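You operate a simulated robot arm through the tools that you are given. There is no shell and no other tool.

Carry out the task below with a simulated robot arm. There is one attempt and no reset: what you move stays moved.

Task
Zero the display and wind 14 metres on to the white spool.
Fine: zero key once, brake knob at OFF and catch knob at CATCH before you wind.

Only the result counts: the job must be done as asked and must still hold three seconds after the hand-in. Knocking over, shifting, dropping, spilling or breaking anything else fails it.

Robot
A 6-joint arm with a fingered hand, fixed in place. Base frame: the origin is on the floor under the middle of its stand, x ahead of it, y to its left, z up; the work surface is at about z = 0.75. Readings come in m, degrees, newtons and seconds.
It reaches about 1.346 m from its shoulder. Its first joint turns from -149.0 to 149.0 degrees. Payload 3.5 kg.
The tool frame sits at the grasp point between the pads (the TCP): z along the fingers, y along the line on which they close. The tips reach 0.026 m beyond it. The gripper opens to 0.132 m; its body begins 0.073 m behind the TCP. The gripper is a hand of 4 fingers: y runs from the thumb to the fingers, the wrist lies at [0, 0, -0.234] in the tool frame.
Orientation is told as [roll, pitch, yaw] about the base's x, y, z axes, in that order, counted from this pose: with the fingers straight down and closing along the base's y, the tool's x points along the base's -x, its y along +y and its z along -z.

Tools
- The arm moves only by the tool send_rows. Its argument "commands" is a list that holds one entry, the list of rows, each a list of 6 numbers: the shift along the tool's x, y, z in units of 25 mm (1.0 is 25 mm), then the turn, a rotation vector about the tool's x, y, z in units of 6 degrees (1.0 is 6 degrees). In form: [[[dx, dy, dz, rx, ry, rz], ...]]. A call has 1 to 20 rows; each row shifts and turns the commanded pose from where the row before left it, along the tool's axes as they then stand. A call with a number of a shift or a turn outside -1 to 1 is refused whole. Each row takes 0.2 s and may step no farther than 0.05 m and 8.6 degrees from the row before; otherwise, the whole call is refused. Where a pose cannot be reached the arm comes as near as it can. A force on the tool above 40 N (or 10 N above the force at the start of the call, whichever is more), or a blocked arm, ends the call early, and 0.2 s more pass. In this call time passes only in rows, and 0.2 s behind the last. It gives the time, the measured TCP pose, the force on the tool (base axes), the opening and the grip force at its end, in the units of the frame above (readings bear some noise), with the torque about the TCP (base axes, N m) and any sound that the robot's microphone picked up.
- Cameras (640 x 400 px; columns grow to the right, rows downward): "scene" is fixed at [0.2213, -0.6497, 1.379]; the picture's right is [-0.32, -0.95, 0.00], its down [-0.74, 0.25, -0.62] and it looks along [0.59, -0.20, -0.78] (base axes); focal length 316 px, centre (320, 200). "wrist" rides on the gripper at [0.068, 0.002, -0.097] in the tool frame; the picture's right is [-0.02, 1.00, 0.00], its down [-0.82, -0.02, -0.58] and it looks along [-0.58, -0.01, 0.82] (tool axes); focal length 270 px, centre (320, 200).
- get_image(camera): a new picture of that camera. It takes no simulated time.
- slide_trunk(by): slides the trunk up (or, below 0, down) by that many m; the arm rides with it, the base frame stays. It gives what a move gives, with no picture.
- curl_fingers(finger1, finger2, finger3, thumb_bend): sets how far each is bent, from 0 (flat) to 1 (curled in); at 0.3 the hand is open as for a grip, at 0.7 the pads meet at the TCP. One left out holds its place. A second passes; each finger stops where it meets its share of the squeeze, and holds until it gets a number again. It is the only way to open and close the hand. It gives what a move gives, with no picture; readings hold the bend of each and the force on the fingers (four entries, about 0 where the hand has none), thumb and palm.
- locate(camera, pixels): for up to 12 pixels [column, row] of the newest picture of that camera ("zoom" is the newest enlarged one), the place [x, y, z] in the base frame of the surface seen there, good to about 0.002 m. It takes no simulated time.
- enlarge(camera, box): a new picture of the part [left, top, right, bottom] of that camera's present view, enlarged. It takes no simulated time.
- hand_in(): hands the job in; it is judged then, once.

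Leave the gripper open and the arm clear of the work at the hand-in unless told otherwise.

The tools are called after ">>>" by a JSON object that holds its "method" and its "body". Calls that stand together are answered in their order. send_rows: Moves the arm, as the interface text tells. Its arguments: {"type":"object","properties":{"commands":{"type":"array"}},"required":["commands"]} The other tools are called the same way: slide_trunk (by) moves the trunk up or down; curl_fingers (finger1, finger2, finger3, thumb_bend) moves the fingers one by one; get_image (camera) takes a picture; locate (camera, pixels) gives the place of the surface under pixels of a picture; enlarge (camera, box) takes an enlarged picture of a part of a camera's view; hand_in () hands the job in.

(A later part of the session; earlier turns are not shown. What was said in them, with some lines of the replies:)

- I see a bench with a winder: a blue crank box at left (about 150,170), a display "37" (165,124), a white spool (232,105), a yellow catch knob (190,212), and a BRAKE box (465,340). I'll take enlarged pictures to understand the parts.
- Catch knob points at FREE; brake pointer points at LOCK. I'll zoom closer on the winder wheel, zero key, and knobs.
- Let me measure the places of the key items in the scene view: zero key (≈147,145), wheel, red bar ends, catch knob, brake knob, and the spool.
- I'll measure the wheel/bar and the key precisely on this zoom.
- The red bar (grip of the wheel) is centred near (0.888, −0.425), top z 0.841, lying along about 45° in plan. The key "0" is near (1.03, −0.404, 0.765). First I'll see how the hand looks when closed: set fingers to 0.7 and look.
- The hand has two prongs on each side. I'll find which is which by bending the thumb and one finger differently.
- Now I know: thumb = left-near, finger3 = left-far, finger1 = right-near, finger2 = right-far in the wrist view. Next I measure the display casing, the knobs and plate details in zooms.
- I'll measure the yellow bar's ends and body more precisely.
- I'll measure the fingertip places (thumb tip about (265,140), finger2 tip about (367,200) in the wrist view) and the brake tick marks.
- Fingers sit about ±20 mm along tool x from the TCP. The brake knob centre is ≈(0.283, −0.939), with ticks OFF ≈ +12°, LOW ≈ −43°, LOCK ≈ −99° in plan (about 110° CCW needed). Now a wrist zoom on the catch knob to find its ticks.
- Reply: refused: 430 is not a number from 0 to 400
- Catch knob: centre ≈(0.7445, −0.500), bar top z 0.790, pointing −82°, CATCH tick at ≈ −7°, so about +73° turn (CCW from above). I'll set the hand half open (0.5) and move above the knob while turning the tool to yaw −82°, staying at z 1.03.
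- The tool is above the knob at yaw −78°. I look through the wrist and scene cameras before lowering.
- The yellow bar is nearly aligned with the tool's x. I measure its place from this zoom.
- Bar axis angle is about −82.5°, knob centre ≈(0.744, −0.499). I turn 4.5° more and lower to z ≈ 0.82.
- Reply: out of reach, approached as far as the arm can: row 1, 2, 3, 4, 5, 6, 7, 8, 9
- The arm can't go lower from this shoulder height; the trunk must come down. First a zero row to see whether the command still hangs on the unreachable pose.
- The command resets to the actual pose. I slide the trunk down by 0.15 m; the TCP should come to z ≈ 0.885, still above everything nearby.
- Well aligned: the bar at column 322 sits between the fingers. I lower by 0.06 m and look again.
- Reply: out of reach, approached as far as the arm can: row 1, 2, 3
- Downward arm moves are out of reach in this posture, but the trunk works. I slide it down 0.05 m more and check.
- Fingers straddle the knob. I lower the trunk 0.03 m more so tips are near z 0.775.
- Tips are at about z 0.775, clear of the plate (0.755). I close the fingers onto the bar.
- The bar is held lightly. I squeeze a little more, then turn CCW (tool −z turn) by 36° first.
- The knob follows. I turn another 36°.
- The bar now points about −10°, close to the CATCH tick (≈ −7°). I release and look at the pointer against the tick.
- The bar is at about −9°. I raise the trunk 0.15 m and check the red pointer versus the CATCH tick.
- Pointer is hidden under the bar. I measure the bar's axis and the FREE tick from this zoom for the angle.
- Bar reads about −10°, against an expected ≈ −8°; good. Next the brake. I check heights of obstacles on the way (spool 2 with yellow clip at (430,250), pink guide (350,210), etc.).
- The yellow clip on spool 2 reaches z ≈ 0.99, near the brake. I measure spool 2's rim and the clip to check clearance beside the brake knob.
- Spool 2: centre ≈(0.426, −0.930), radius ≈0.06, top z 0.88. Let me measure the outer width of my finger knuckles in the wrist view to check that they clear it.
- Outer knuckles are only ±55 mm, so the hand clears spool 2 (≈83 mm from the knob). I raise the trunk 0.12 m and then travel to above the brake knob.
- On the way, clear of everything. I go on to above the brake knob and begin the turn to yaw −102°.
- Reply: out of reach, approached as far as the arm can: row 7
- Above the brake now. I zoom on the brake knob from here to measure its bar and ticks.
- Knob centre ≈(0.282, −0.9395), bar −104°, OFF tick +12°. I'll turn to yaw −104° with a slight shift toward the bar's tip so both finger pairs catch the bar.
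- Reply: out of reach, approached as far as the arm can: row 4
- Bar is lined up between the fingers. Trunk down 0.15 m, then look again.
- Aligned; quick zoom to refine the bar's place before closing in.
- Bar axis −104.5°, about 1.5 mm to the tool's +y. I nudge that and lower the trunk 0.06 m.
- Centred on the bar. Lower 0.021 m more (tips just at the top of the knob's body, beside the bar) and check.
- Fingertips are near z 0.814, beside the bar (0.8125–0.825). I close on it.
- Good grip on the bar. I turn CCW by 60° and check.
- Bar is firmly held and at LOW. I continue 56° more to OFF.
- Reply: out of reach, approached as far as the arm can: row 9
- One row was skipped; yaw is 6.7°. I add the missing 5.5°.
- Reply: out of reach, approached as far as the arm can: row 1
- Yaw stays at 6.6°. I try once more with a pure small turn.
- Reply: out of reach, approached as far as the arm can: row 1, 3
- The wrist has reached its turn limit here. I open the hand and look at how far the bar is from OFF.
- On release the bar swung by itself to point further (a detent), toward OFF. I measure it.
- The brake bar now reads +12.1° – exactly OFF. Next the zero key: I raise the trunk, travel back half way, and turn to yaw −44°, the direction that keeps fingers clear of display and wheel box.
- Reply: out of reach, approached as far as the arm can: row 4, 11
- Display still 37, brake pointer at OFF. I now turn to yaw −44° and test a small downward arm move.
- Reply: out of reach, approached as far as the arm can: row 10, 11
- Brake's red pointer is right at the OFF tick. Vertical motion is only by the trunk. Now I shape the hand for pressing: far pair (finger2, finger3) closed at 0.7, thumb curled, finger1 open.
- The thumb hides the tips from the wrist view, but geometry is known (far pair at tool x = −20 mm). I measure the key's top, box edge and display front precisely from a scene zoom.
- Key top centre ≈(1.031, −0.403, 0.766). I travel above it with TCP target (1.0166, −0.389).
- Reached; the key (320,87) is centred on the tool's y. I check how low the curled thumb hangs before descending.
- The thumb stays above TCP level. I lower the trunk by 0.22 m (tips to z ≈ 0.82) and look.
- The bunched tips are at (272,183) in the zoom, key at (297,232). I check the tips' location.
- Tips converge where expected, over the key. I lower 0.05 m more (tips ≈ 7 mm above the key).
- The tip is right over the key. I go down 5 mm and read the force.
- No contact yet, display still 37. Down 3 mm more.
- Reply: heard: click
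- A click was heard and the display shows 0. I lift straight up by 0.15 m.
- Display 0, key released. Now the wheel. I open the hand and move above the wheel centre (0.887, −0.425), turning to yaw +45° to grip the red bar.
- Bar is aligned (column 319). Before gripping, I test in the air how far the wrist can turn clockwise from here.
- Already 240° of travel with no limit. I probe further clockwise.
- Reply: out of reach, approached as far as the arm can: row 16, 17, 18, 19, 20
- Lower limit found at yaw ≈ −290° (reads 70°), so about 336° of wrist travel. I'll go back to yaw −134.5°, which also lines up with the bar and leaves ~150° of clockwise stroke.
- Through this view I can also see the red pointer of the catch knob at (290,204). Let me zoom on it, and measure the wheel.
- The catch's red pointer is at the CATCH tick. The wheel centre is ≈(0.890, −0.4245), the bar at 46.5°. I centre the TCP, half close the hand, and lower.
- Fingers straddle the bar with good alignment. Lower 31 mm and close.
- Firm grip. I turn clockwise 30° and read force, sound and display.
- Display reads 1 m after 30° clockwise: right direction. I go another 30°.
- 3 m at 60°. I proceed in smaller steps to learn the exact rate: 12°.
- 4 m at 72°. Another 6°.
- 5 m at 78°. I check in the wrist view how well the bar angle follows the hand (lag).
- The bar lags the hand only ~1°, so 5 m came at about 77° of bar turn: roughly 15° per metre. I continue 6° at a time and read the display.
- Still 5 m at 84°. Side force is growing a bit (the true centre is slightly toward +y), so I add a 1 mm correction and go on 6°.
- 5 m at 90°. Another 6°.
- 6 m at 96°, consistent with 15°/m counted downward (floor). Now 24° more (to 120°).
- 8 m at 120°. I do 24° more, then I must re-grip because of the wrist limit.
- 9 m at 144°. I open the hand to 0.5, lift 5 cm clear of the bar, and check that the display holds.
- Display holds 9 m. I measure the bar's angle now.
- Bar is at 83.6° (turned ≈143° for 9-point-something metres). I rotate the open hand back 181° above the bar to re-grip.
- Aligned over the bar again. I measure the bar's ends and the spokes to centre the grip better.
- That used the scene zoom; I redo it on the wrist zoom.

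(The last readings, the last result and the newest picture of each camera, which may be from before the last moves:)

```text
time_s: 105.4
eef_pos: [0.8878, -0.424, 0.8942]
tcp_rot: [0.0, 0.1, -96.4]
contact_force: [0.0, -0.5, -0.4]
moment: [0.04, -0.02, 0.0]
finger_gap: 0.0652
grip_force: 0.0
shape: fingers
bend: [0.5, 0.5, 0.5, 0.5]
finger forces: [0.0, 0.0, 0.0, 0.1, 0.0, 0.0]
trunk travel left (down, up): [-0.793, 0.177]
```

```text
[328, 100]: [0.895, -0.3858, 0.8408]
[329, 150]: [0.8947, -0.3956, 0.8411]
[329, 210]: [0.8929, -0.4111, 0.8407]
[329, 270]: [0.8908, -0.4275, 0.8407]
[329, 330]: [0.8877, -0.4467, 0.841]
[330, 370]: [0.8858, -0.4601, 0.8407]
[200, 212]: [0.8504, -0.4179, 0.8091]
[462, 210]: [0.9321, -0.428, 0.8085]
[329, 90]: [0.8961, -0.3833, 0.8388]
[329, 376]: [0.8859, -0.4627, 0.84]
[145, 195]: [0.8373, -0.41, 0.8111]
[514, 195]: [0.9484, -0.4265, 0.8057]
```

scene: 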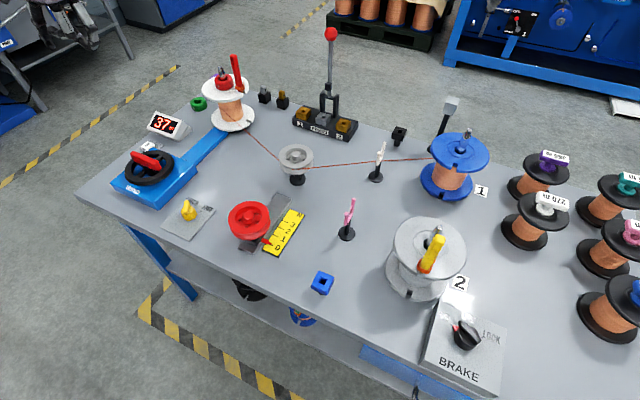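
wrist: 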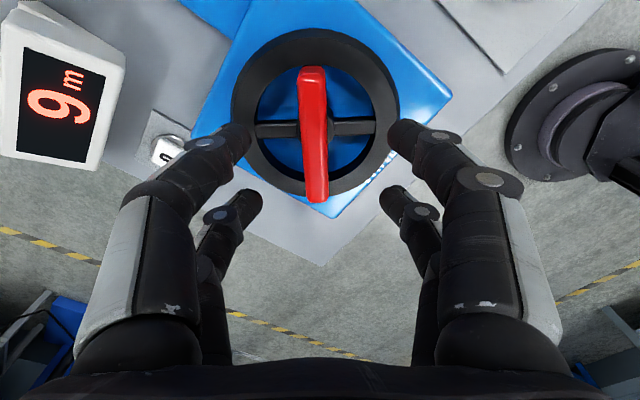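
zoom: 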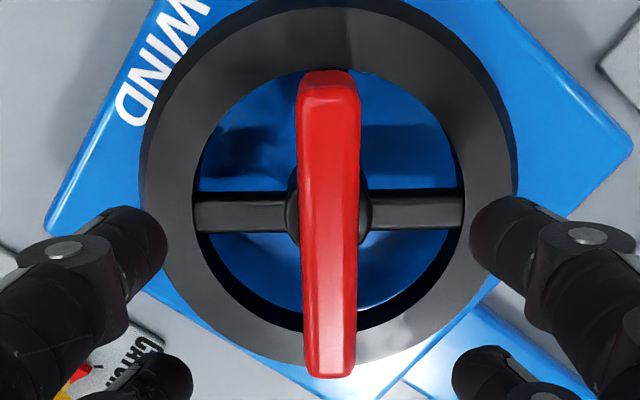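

Wheel centre is (0.891, −0.423). I shift there, lower 5 cm, and close on the bar.

>>> {"method": "send_rows", "body": {"commands": [[[0.074, 0.124, 0, 0, 0, 0.1]]]}}

>>> {"method": "slide_trunk", "body": {"by": -0.05}}

>>> {"method": "curl_fingers", "body": {"finger1": 0.72, "finger2": 0.72, "finger3": 0.72, "thumb_bend": 0.72}}

>>> {"method": "enlarge", "body": {"camera": "wrist", "box": [230, 60, 410, 260]}}

>>> {"method": "enlarge", "body": {"camera": "scene", "box": [90, 90, 220, 210]}}

```text
time_s: 105.8
eef_pos: [0.8905, -0.4231, 0.8947]
tcp_rot: [0.0, 0.1, -97.0]
contact_force: [-0.6, 0.3, -0.4]
moment: [0.01, -0.01, 0.0]
finger_gap: 0.0653
grip_force: 0.2
shape: fingers
bend: [0.5, 0.5, 0.5, 0.5]
finger forces: [0.0, 0.0, 0.0, 0.0, 0.0, 0.0]
trunk travel left (down, up): [-0.793, 0.177]
```

```text
time_s: 106.8
eef_pos: [0.8912, -0.423, 0.8443]
tcp_rot: [-0.1, 0.1, -97.1]
contact_force: [0.3, 0.1, 0.1]
moment: [-0.01, 0.03, -0.01]
finger_gap: 0.0656
grip_force: 0.1
shape: fingers
bend: [0.5, 0.5, 0.5, 0.5]
finger forces: [0.0, 0.0, 0.1, 0.0, 0.1, 0.1]
trunk travel left (down, up): [-0.743, 0.227]
```

```text
time_s: 107.8
eef_pos: [0.8914, -0.4233, 0.8438]
tcp_rot: [-0.1, 0.2, -97.1]
contact_force: [-3.7, 0.9, -5.9]
moment: [0.06, 0.08, 0.04]
finger_gap: 0.0124
grip_force: 10.7
shape: fingers
bend: [0.68, 0.68, 0.68, 0.68]
finger forces: [4.5, 4.2, 4.9, 0.1, 7.4, 0.1]
trunk travel left (down, up): [-0.743, 0.227]
```

```text
2.00 times, centred on (320, 160) of wrist
```

zoom: 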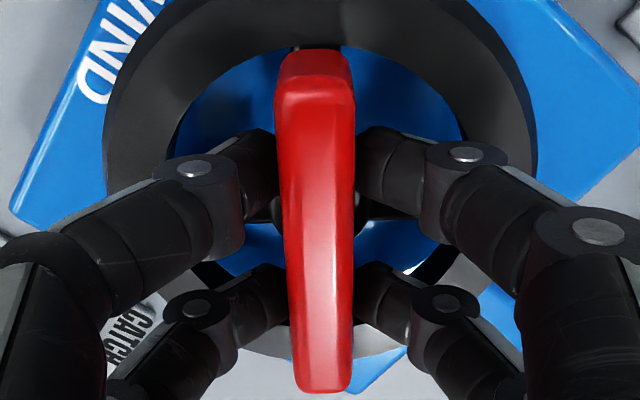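

```text
3.33 times, centred on (155, 150) of scene
```

zoom: 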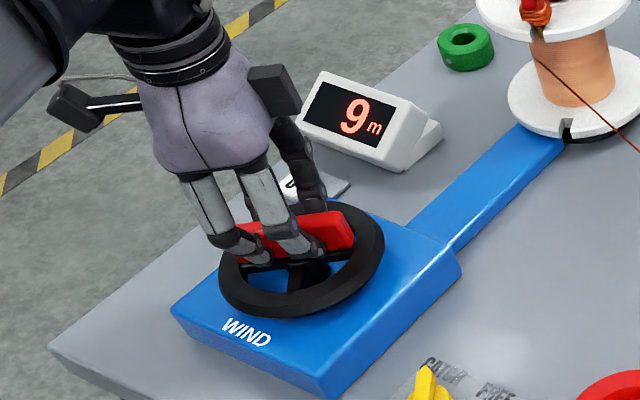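

Re-gripped, display still 9 m. Now 6° clockwise.

>>> {"method": "send_rows", "body": {"commands": [[[0, 0, 0, 0, 0, 1]]]}}

>>> {"method": "enlarge", "body": {"camera": "scene", "box": [130, 95, 200, 150]}}

```text
time_s: 108.2
eef_pos: [0.8906, -0.4229, 0.8437]
tcp_rot: [-0.2, 0.2, -103.1]
contact_force: [-2.8, -0.4, -5.8]
moment: [0.0, 0.07, 0.04]
finger_gap: 0.0124
grip_force: 10.3
shape: fingers
bend: [0.69, 0.69, 0.69, 0.68]
finger forces: [4.3, 4.1, 4.9, 0.0, 7.3, 0.0]
trunk travel left (down, up): [-0.743, 0.227]
```

```text
7.27 times, centred on (165, 122) of scene
```

zoom: 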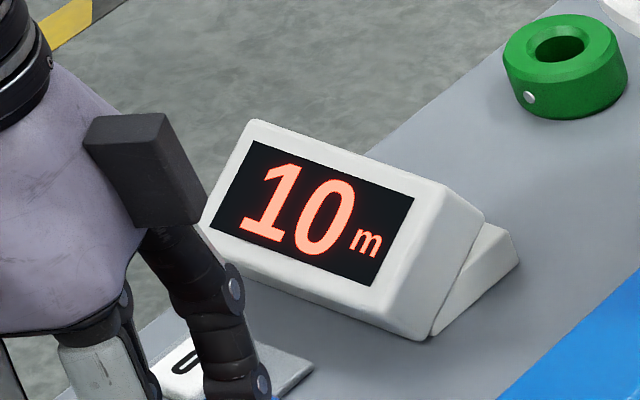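

10 m. I advance 9° more, then look.

>>> {"method": "send_rows", "body": {"commands": [[[0, 0, 0, 0, 0, 1], [0, 0, 0, 0, 0, 0.5]]]}}

>>> {"method": "enlarge", "body": {"camera": "scene", "box": [130, 95, 200, 150]}}

```text
time_s: 108.8
eef_pos: [0.8909, -0.4226, 0.8438]
tcp_rot: [-0.2, 0.1, -112.0]
contact_force: [-1.3, 0.0, -4.2]
moment: [0.03, 0.05, 0.0]
finger_gap: 0.0125
grip_force: 10.5
shape: fingers
bend: [0.69, 0.69, 0.69, 0.68]
finger forces: [4.9, 4.9, 4.4, 0.0, 6.6, 0.0]
trunk travel left (down, up): [-0.743, 0.227]
```

```text
7.27 times, centred on (165, 122) of scene
```

zoom: 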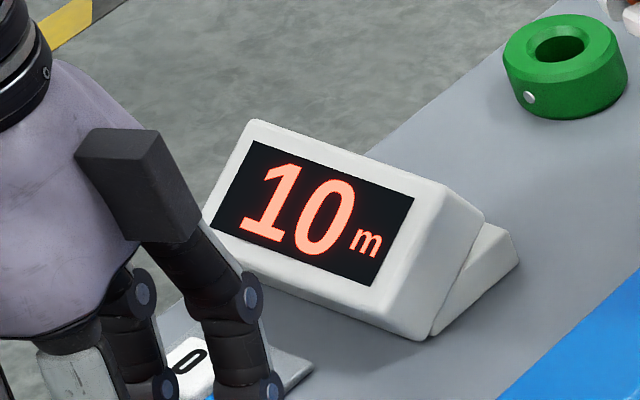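

Still 10. Advance 2.4°.

>>> {"method": "send_rows", "body": {"commands": [[[0, 0, 0, 0, 0, 0.4]]]}}

>>> {"method": "enlarge", "body": {"camera": "scene", "box": [130, 95, 200, 150]}}

```text
time_s: 109.2
eef_pos: [0.8914, -0.423, 0.8449]
tcp_rot: [-0.2, 0.1, -114.4]
contact_force: [-1.6, -1.5, -4.1]
moment: [-0.03, 0.01, 0.05]
finger_gap: 0.0126
grip_force: 10.7
shape: fingers
bend: [0.69, 0.69, 0.69, 0.68]
finger forces: [5.0, 5.0, 4.1, 0.0, 6.6, 0.0]
trunk travel left (down, up): [-0.743, 0.227]
```

```text
7.27 times, centred on (165, 122) of scene
```

zoom: 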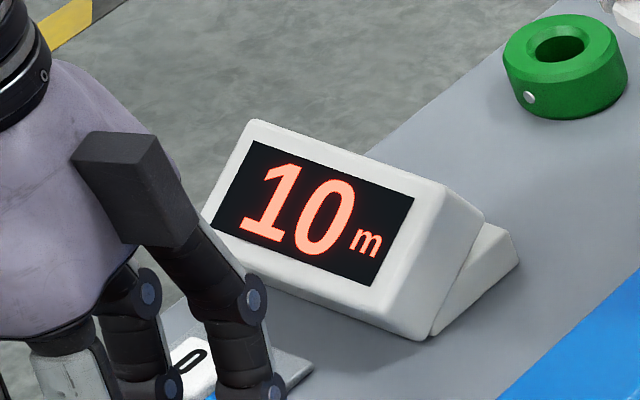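

Still 10. Another 1.8°.

>>> {"method": "send_rows", "body": {"commands": [[[0, 0, 0, 0, 0, 0.3]]]}}

>>> {"method": "enlarge", "body": {"camera": "scene", "box": [130, 95, 200, 150]}}

```text
time_s: 109.6
eef_pos: [0.8907, -0.4238, 0.8434]
tcp_rot: [-0.2, 0.1, -116.3]
contact_force: [-2.7, -0.5, -4.1]
moment: [-0.03, 0.05, 0.09]
finger_gap: 0.0125
grip_force: 10.5
shape: fingers
bend: [0.69, 0.69, 0.69, 0.68]
finger forces: [4.4, 4.9, 4.2, 0.0, 7.2, 0.0]
trunk travel left (down, up): [-0.743, 0.227]
```

```text
7.27 times, centred on (165, 122) of scene
```

zoom: 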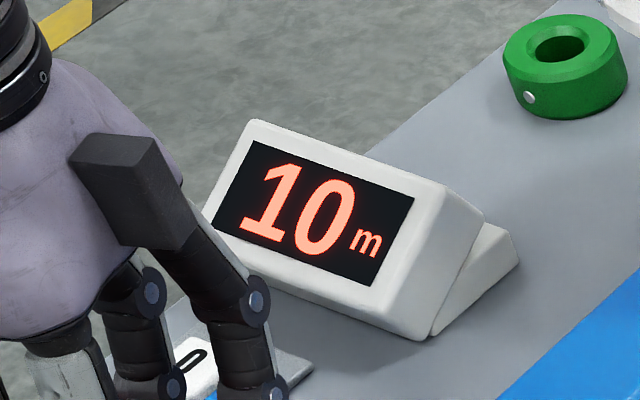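

>>> {"method": "send_rows", "body": {"commands": [[[0, 0, 0, 0, 0, 0.3]]]}}

>>> {"method": "enlarge", "body": {"camera": "scene", "box": [130, 95, 200, 150]}}

```text
time_s: 110.0
eef_pos: [0.8919, -0.4232, 0.8433]
tcp_rot: [-0.1, 0.1, -118.0]
contact_force: [-3.3, -1.3, -4.1]
moment: [-0.04, 0.07, 0.02]
finger_gap: 0.0125
grip_force: 10.4
shape: fingers
bend: [0.69, 0.69, 0.69, 0.68]
finger forces: [4.7, 4.2, 5.0, 0.1, 6.9, 0.0]
trunk travel left (down, up): [-0.743, 0.227]
```

```text
7.27 times, centred on (165, 122) of scene
```

zoom: 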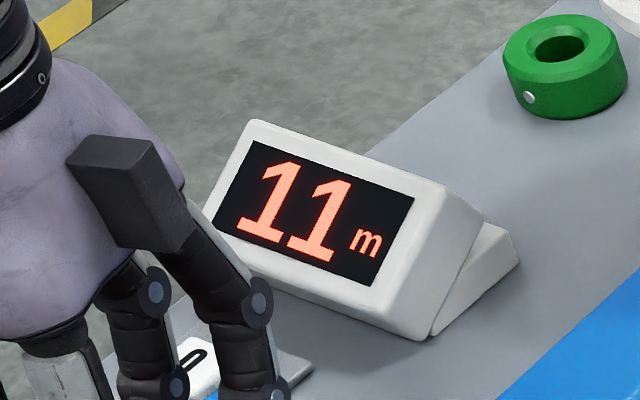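

11 m reached at yaw ≈ −117°. I advance 24° (expect 12 m), watching.

>>> {"method": "send_rows", "body": {"commands": [[[0, 0, 0, 0, 0, 1], [0, 0, 0, 0, 0, 1], [0, 0, 0, 0, 0, 1], [0, 0, 0, 0, 0, 1]]]}}

>>> {"method": "enlarge", "body": {"camera": "scene", "box": [130, 95, 200, 150]}}

```text
time_s: 111.0
eef_pos: [0.8919, -0.4232, 0.8436]
tcp_rot: [-0.1, 0.1, -142.2]
contact_force: [-3.0, 0.7, -3.7]
moment: [0.02, 0.06, 0.05]
finger_gap: 0.0123
grip_force: 10.7
shape: fingers
bend: [0.69, 0.69, 0.69, 0.68]
finger forces: [4.9, 4.3, 4.9, 0.0, 6.7, 0.0]
trunk travel left (down, up): [-0.743, 0.227]
```

```text
7.27 times, centred on (165, 122) of scene
```

zoom: 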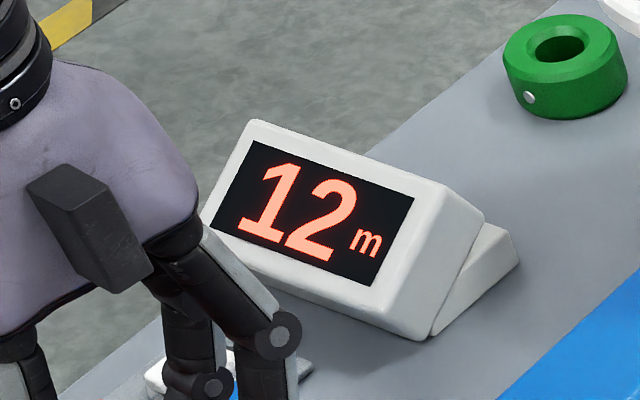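

12 m at yaw −142°. I step on 3°.

>>> {"method": "send_rows", "body": {"commands": [[[0, 0, 0, 0, 0, 0.5]]]}}

>>> {"method": "enlarge", "body": {"camera": "scene", "box": [130, 95, 200, 150]}}

```text
time_s: 111.4
eef_pos: [0.8911, -0.4244, 0.8452]
tcp_rot: [-0.1, 0.0, -145.1]
contact_force: [-1.6, 0.7, -3.8]
moment: [0.06, 0.0, 0.05]
finger_gap: 0.0124
grip_force: 10.9
shape: fingers
bend: [0.69, 0.69, 0.69, 0.68]
finger forces: [4.8, 4.9, 4.5, 0.0, 6.9, 0.0]
trunk travel left (down, up): [-0.743, 0.227]
```

```text
7.27 times, centred on (165, 122) of scene
```

zoom: 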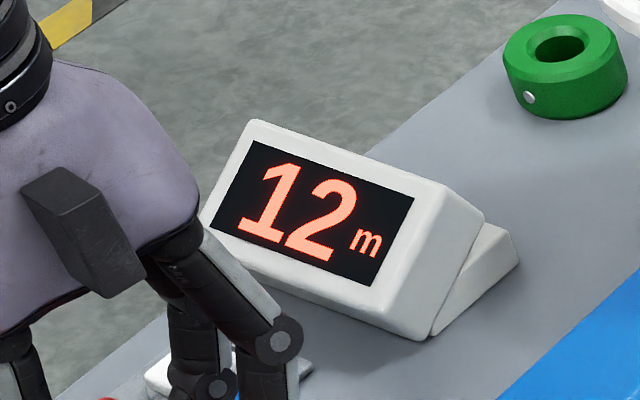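

Still 12. 1.2° more.

>>> {"method": "send_rows", "body": {"commands": [[[0, 0, 0, 0, 0, 0.2]]]}}

>>> {"method": "enlarge", "body": {"camera": "scene", "box": [130, 95, 200, 150]}}

```text
time_s: 111.8
eef_pos: [0.8912, -0.4249, 0.8436]
tcp_rot: [-0.1, 0.0, -146.3]
contact_force: [1.2, 2.4, -2.8]
moment: [0.07, -0.04, 0.08]
finger_gap: 0.0125
grip_force: 10.6
shape: fingers
bend: [0.69, 0.69, 0.69, 0.68]
finger forces: [4.8, 5.2, 4.3, 0.1, 7.0, 0.0]
trunk travel left (down, up): [-0.743, 0.227]
```

```text
7.27 times, centred on (165, 122) of scene
```

zoom: 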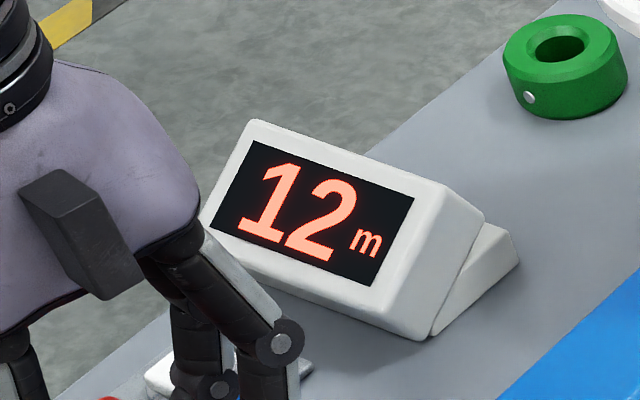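

>>> {"method": "send_rows", "body": {"commands": [[[0, 0, 0, 0, 0, 0.2]]]}}

>>> {"method": "enlarge", "body": {"camera": "scene", "box": [130, 95, 200, 150]}}

```text
time_s: 112.2
eef_pos: [0.892, -0.4243, 0.8445]
tcp_rot: [-0.1, 0.0, -147.6]
contact_force: [1.8, 1.2, -2.9]
moment: [0.06, -0.06, 0.06]
finger_gap: 0.0124
grip_force: 10.8
shape: fingers
bend: [0.69, 0.69, 0.69, 0.68]
finger forces: [5.1, 5.6, 4.0, 0.0, 6.7, 0.0]
trunk travel left (down, up): [-0.743, 0.227]
```

```text
7.27 times, centred on (165, 122) of scene
```

zoom: 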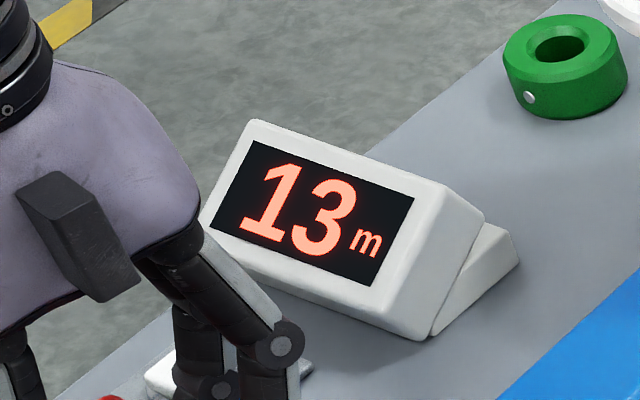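

13 m at yaw ≈ −147°; next metre is expected near −162°. I advance 12°.

>>> {"method": "send_rows", "body": {"commands": [[[0, 0, 0, 0, 0, 1], [0, 0, 0, 0, 0, 1]]]}}

>>> {"method": "enlarge", "body": {"camera": "scene", "box": [130, 95, 200, 150]}}

```text
time_s: 112.8
eef_pos: [0.8914, -0.4241, 0.8447]
tcp_rot: [0.0, 0.0, -159.5]
contact_force: [4.2, 3.8, -1.7]
moment: [0.07, -0.11, 0.06]
finger_gap: 0.0121
grip_force: 10.8
shape: fingers
bend: [0.69, 0.69, 0.7, 0.68]
finger forces: [5.1, 5.0, 4.6, 0.0, 6.7, 0.0]
trunk travel left (down, up): [-0.743, 0.227]
```

```text
7.27 times, centred on (165, 122) of scene
```

zoom: 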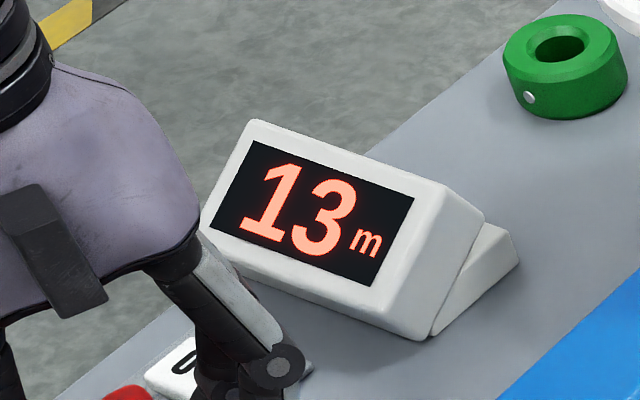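

Still 13. Small steps now: 1.5°.

>>> {"method": "send_rows", "body": {"commands": [[[0, 0, 0, 0, 0, 0.25]]]}}

>>> {"method": "enlarge", "body": {"camera": "scene", "box": [130, 95, 200, 150]}}

```text
time_s: 113.2
eef_pos: [0.8902, -0.4241, 0.845]
tcp_rot: [0.0, 0.1, -161.0]
contact_force: [3.5, 2.7, -2.0]
moment: [0.05, -0.12, 0.03]
finger_gap: 0.0124
grip_force: 11.1
shape: fingers
bend: [0.69, 0.69, 0.7, 0.68]
finger forces: [5.1, 4.9, 4.8, 0.0, 6.8, 0.0]
trunk travel left (down, up): [-0.743, 0.227]
```

```text
7.27 times, centred on (165, 122) of scene
```

zoom: 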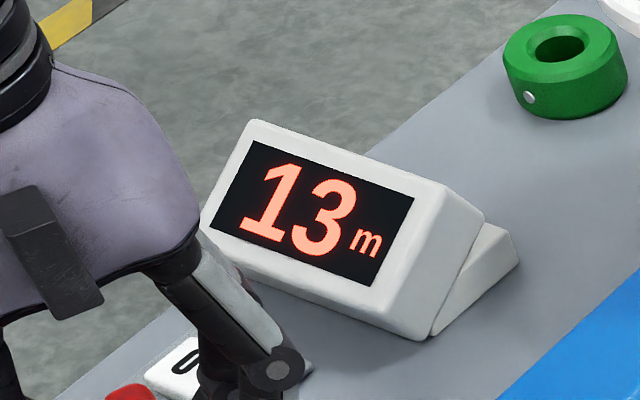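

>>> {"method": "send_rows", "body": {"commands": [[[0, 0, 0, 0, 0, 0.25]]]}}

>>> {"method": "enlarge", "body": {"camera": "scene", "box": [130, 95, 200, 150]}}

```text
time_s: 113.6
eef_pos: [0.8904, -0.4226, 0.8441]
tcp_rot: [-0.1, 0.0, -162.5]
contact_force: [4.5, 2.0, -1.3]
moment: [0.03, -0.11, 0.02]
finger_gap: 0.0124
grip_force: 11.1
shape: fingers
bend: [0.69, 0.69, 0.7, 0.68]
finger forces: [5.3, 5.5, 4.3, 0.0, 6.7, 0.0]
trunk travel left (down, up): [-0.743, 0.227]
```

```text
7.27 times, centred on (165, 122) of scene
```

zoom: 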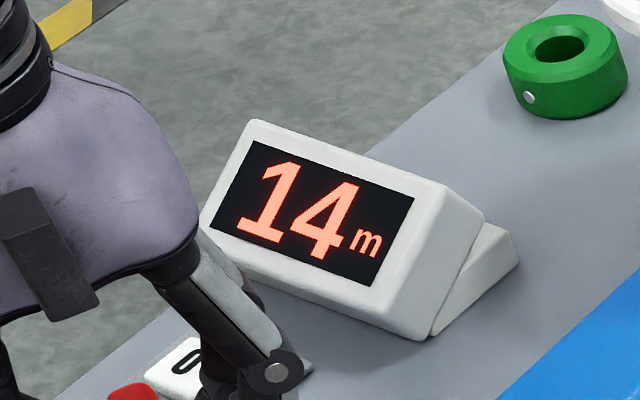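

14 m. The readings fit a floor count of ≈14.8° per metre, so I'm between 14.0 and 14.1. I add 1.2° as a margin against a roll-back on release, and check.

>>> {"method": "send_rows", "body": {"commands": [[[0, 0, 0, 0, 0, 0.2]]]}}

>>> {"method": "enlarge", "body": {"camera": "scene", "box": [130, 95, 200, 150]}}

```text
time_s: 114.0
eef_pos: [0.8912, -0.4237, 0.8447]
tcp_rot: [-0.1, 0.0, -163.7]
contact_force: [5.8, 1.1, -1.4]
moment: [0.0, -0.15, 0.08]
finger_gap: 0.0126
grip_force: 11.1
shape: fingers
bend: [0.69, 0.69, 0.7, 0.68]
finger forces: [5.4, 6.0, 4.1, 0.1, 6.7, 0.1]
trunk travel left (down, up): [-0.743, 0.227]
```

```text
7.27 times, centred on (165, 122) of scene
```

zoom: 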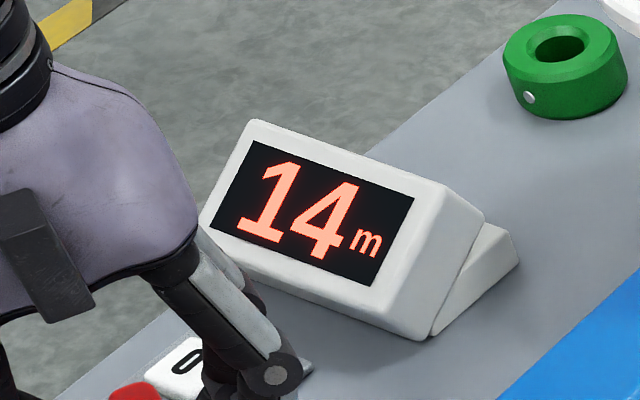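

Display 14 m. I release the bar (open to 0.5) and check that the reading holds.

>>> {"method": "curl_fingers", "body": {"finger1": 0.5, "finger2": 0.5, "finger3": 0.5, "thumb_bend": 0.5}}

>>> {"method": "enlarge", "body": {"camera": "scene", "box": [90, 90, 220, 210]}}

```text
time_s: 115.0
eef_pos: [0.8915, -0.4234, 0.8448]
tcp_rot: [-0.1, 0.0, -163.6]
contact_force: [0.2, -1.0, -0.6]
moment: [-0.02, -0.02, -0.01]
finger_gap: 0.0652
grip_force: 0.1
shape: fingers
bend: [0.5, 0.5, 0.5, 0.5]
finger forces: [0.0, 0.1, 0.1, 0.1, 0.0, 0.1]
trunk travel left (down, up): [-0.743, 0.227]
```

```text
3.33 times, centred on (155, 150) of scene
```

zoom: 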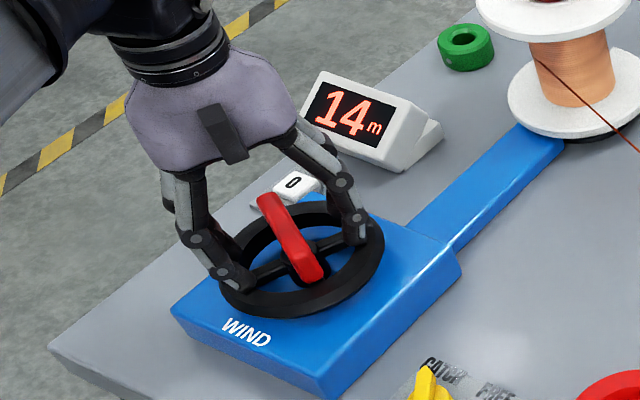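

It holds at 14 m. I lift straight up 0.2 m, clear of the work, and look at everything.

>>> {"method": "slide_trunk", "body": {"by": 0.2}}

>>> {"method": "curl_fingers", "body": {"finger1": 0.3, "finger2": 0.3, "finger3": 0.3, "thumb_bend": 0.3}}

>>> {"method": "get_image", "body": {"camera": "scene"}}

>>> {"method": "get_image", "body": {"camera": "wrist"}}

>>> {"method": "enlarge", "body": {"camera": "scene", "box": [90, 90, 220, 210]}}

```text
time_s: 117.1
eef_pos: [0.8914, -0.4234, 1.044]
tcp_rot: [-0.1, 0.0, -163.6]
contact_force: [-0.3, 0.3, -0.2]
moment: [-0.01, 0.02, 0.02]
finger_gap: 0.0652
grip_force: 0.0
shape: fingers
bend: [0.5, 0.5, 0.5, 0.5]
finger forces: [0.0, 0.1, 0.1, 0.1, 0.0, 0.0]
trunk travel left (down, up): [-0.943, 0.027]
```

```text
time_s: 118.1
eef_pos: [0.8909, -0.423, 1.0456]
tcp_rot: [-0.1, 0.0, -163.7]
contact_force: [-0.3, 0.0, -0.1]
moment: [0.02, 0.05, 0.04]
finger_gap: 0.1324
grip_force: 0.0
shape: fingers
bend: [0.3, 0.3, 0.3, 0.3]
finger forces: [0.1, 0.1, 0.0, 0.1, 0.1, 0.0]
trunk travel left (down, up): [-0.943, 0.027]
```

```text
taken
```

scene: 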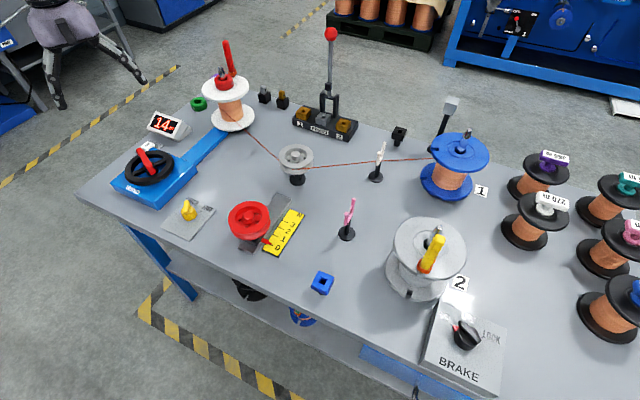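

```text
taken
```

wrist: 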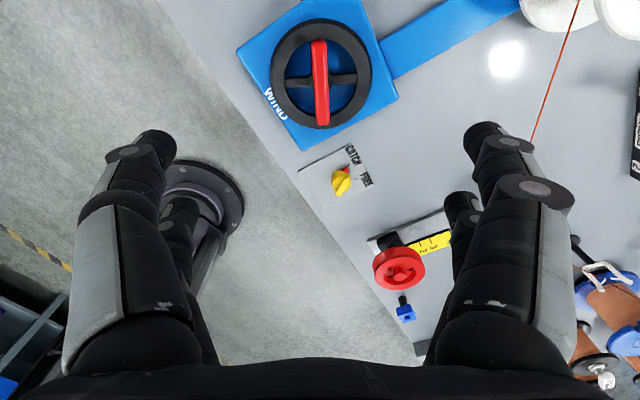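

```text
3.33 times, centred on (155, 150) of scene
```

zoom: 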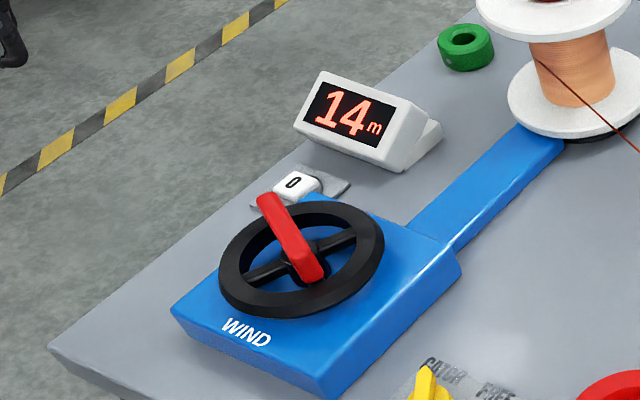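

Display steady at 14 m, wire intact, nothing displaced. A last look at both knobs before the hand-in.

>>> {"method": "enlarge", "body": {"camera": "scene", "box": [430, 290, 510, 370]}}

>>> {"method": "enlarge", "body": {"camera": "wrist", "box": [280, 130, 400, 220]}}

>>> {"method": "enlarge", "body": {"camera": "scene", "box": [190, 60, 500, 220]}}

```text
5.00 times, centred on (470, 330) of scene
```

zoom: 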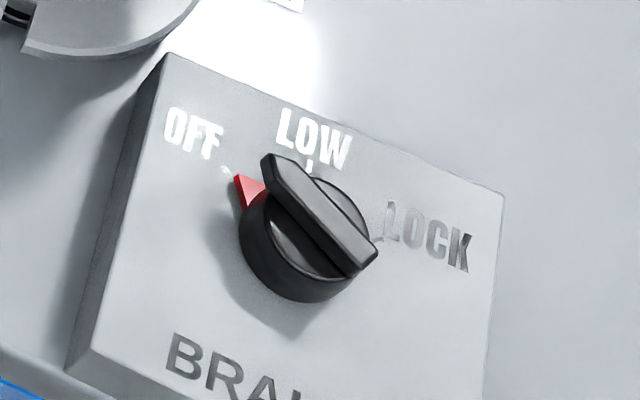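

```text
4.44 times, centred on (340, 175) of wrist
```

zoom: 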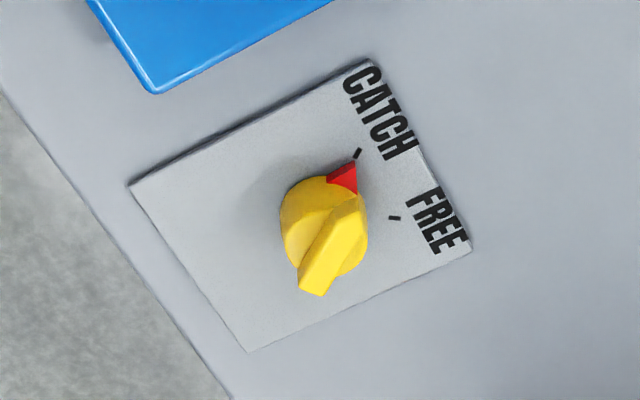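

```text
2.06 times, centred on (345, 140) of scene
```

zoom: 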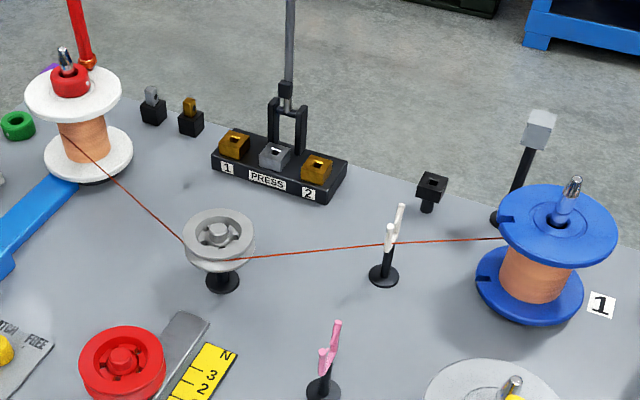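

Brake is at OFF, the catch at CATCH, the display reads 14 m, the wire is intact, and the hand is open and clear. I hand the job in.

>>> {"method": "hand_in", "body": {}}

```text
The job is handed in.
```

The job is handed in: the white spool has 14 m wound on, and the display reads 14 m.

- **Zero key:** I pressed it once. It clicked and the display went from 37 to 0.
- **Knobs:** Before winding I set the brake to OFF and the catch to CATCH. Both pointers were still on their marks at the end.
- **Winding:** I turned the wheel clockwise in two grips. The display seems to drop part metres, so I estimate 14.0 to 14.2 m on the spool. The reading stayed at 14 m after I let go of the wheel.
- **At the hand-in:** The wire was intact, nothing I could see had been moved or knocked, and the hand was open and clear of the work.
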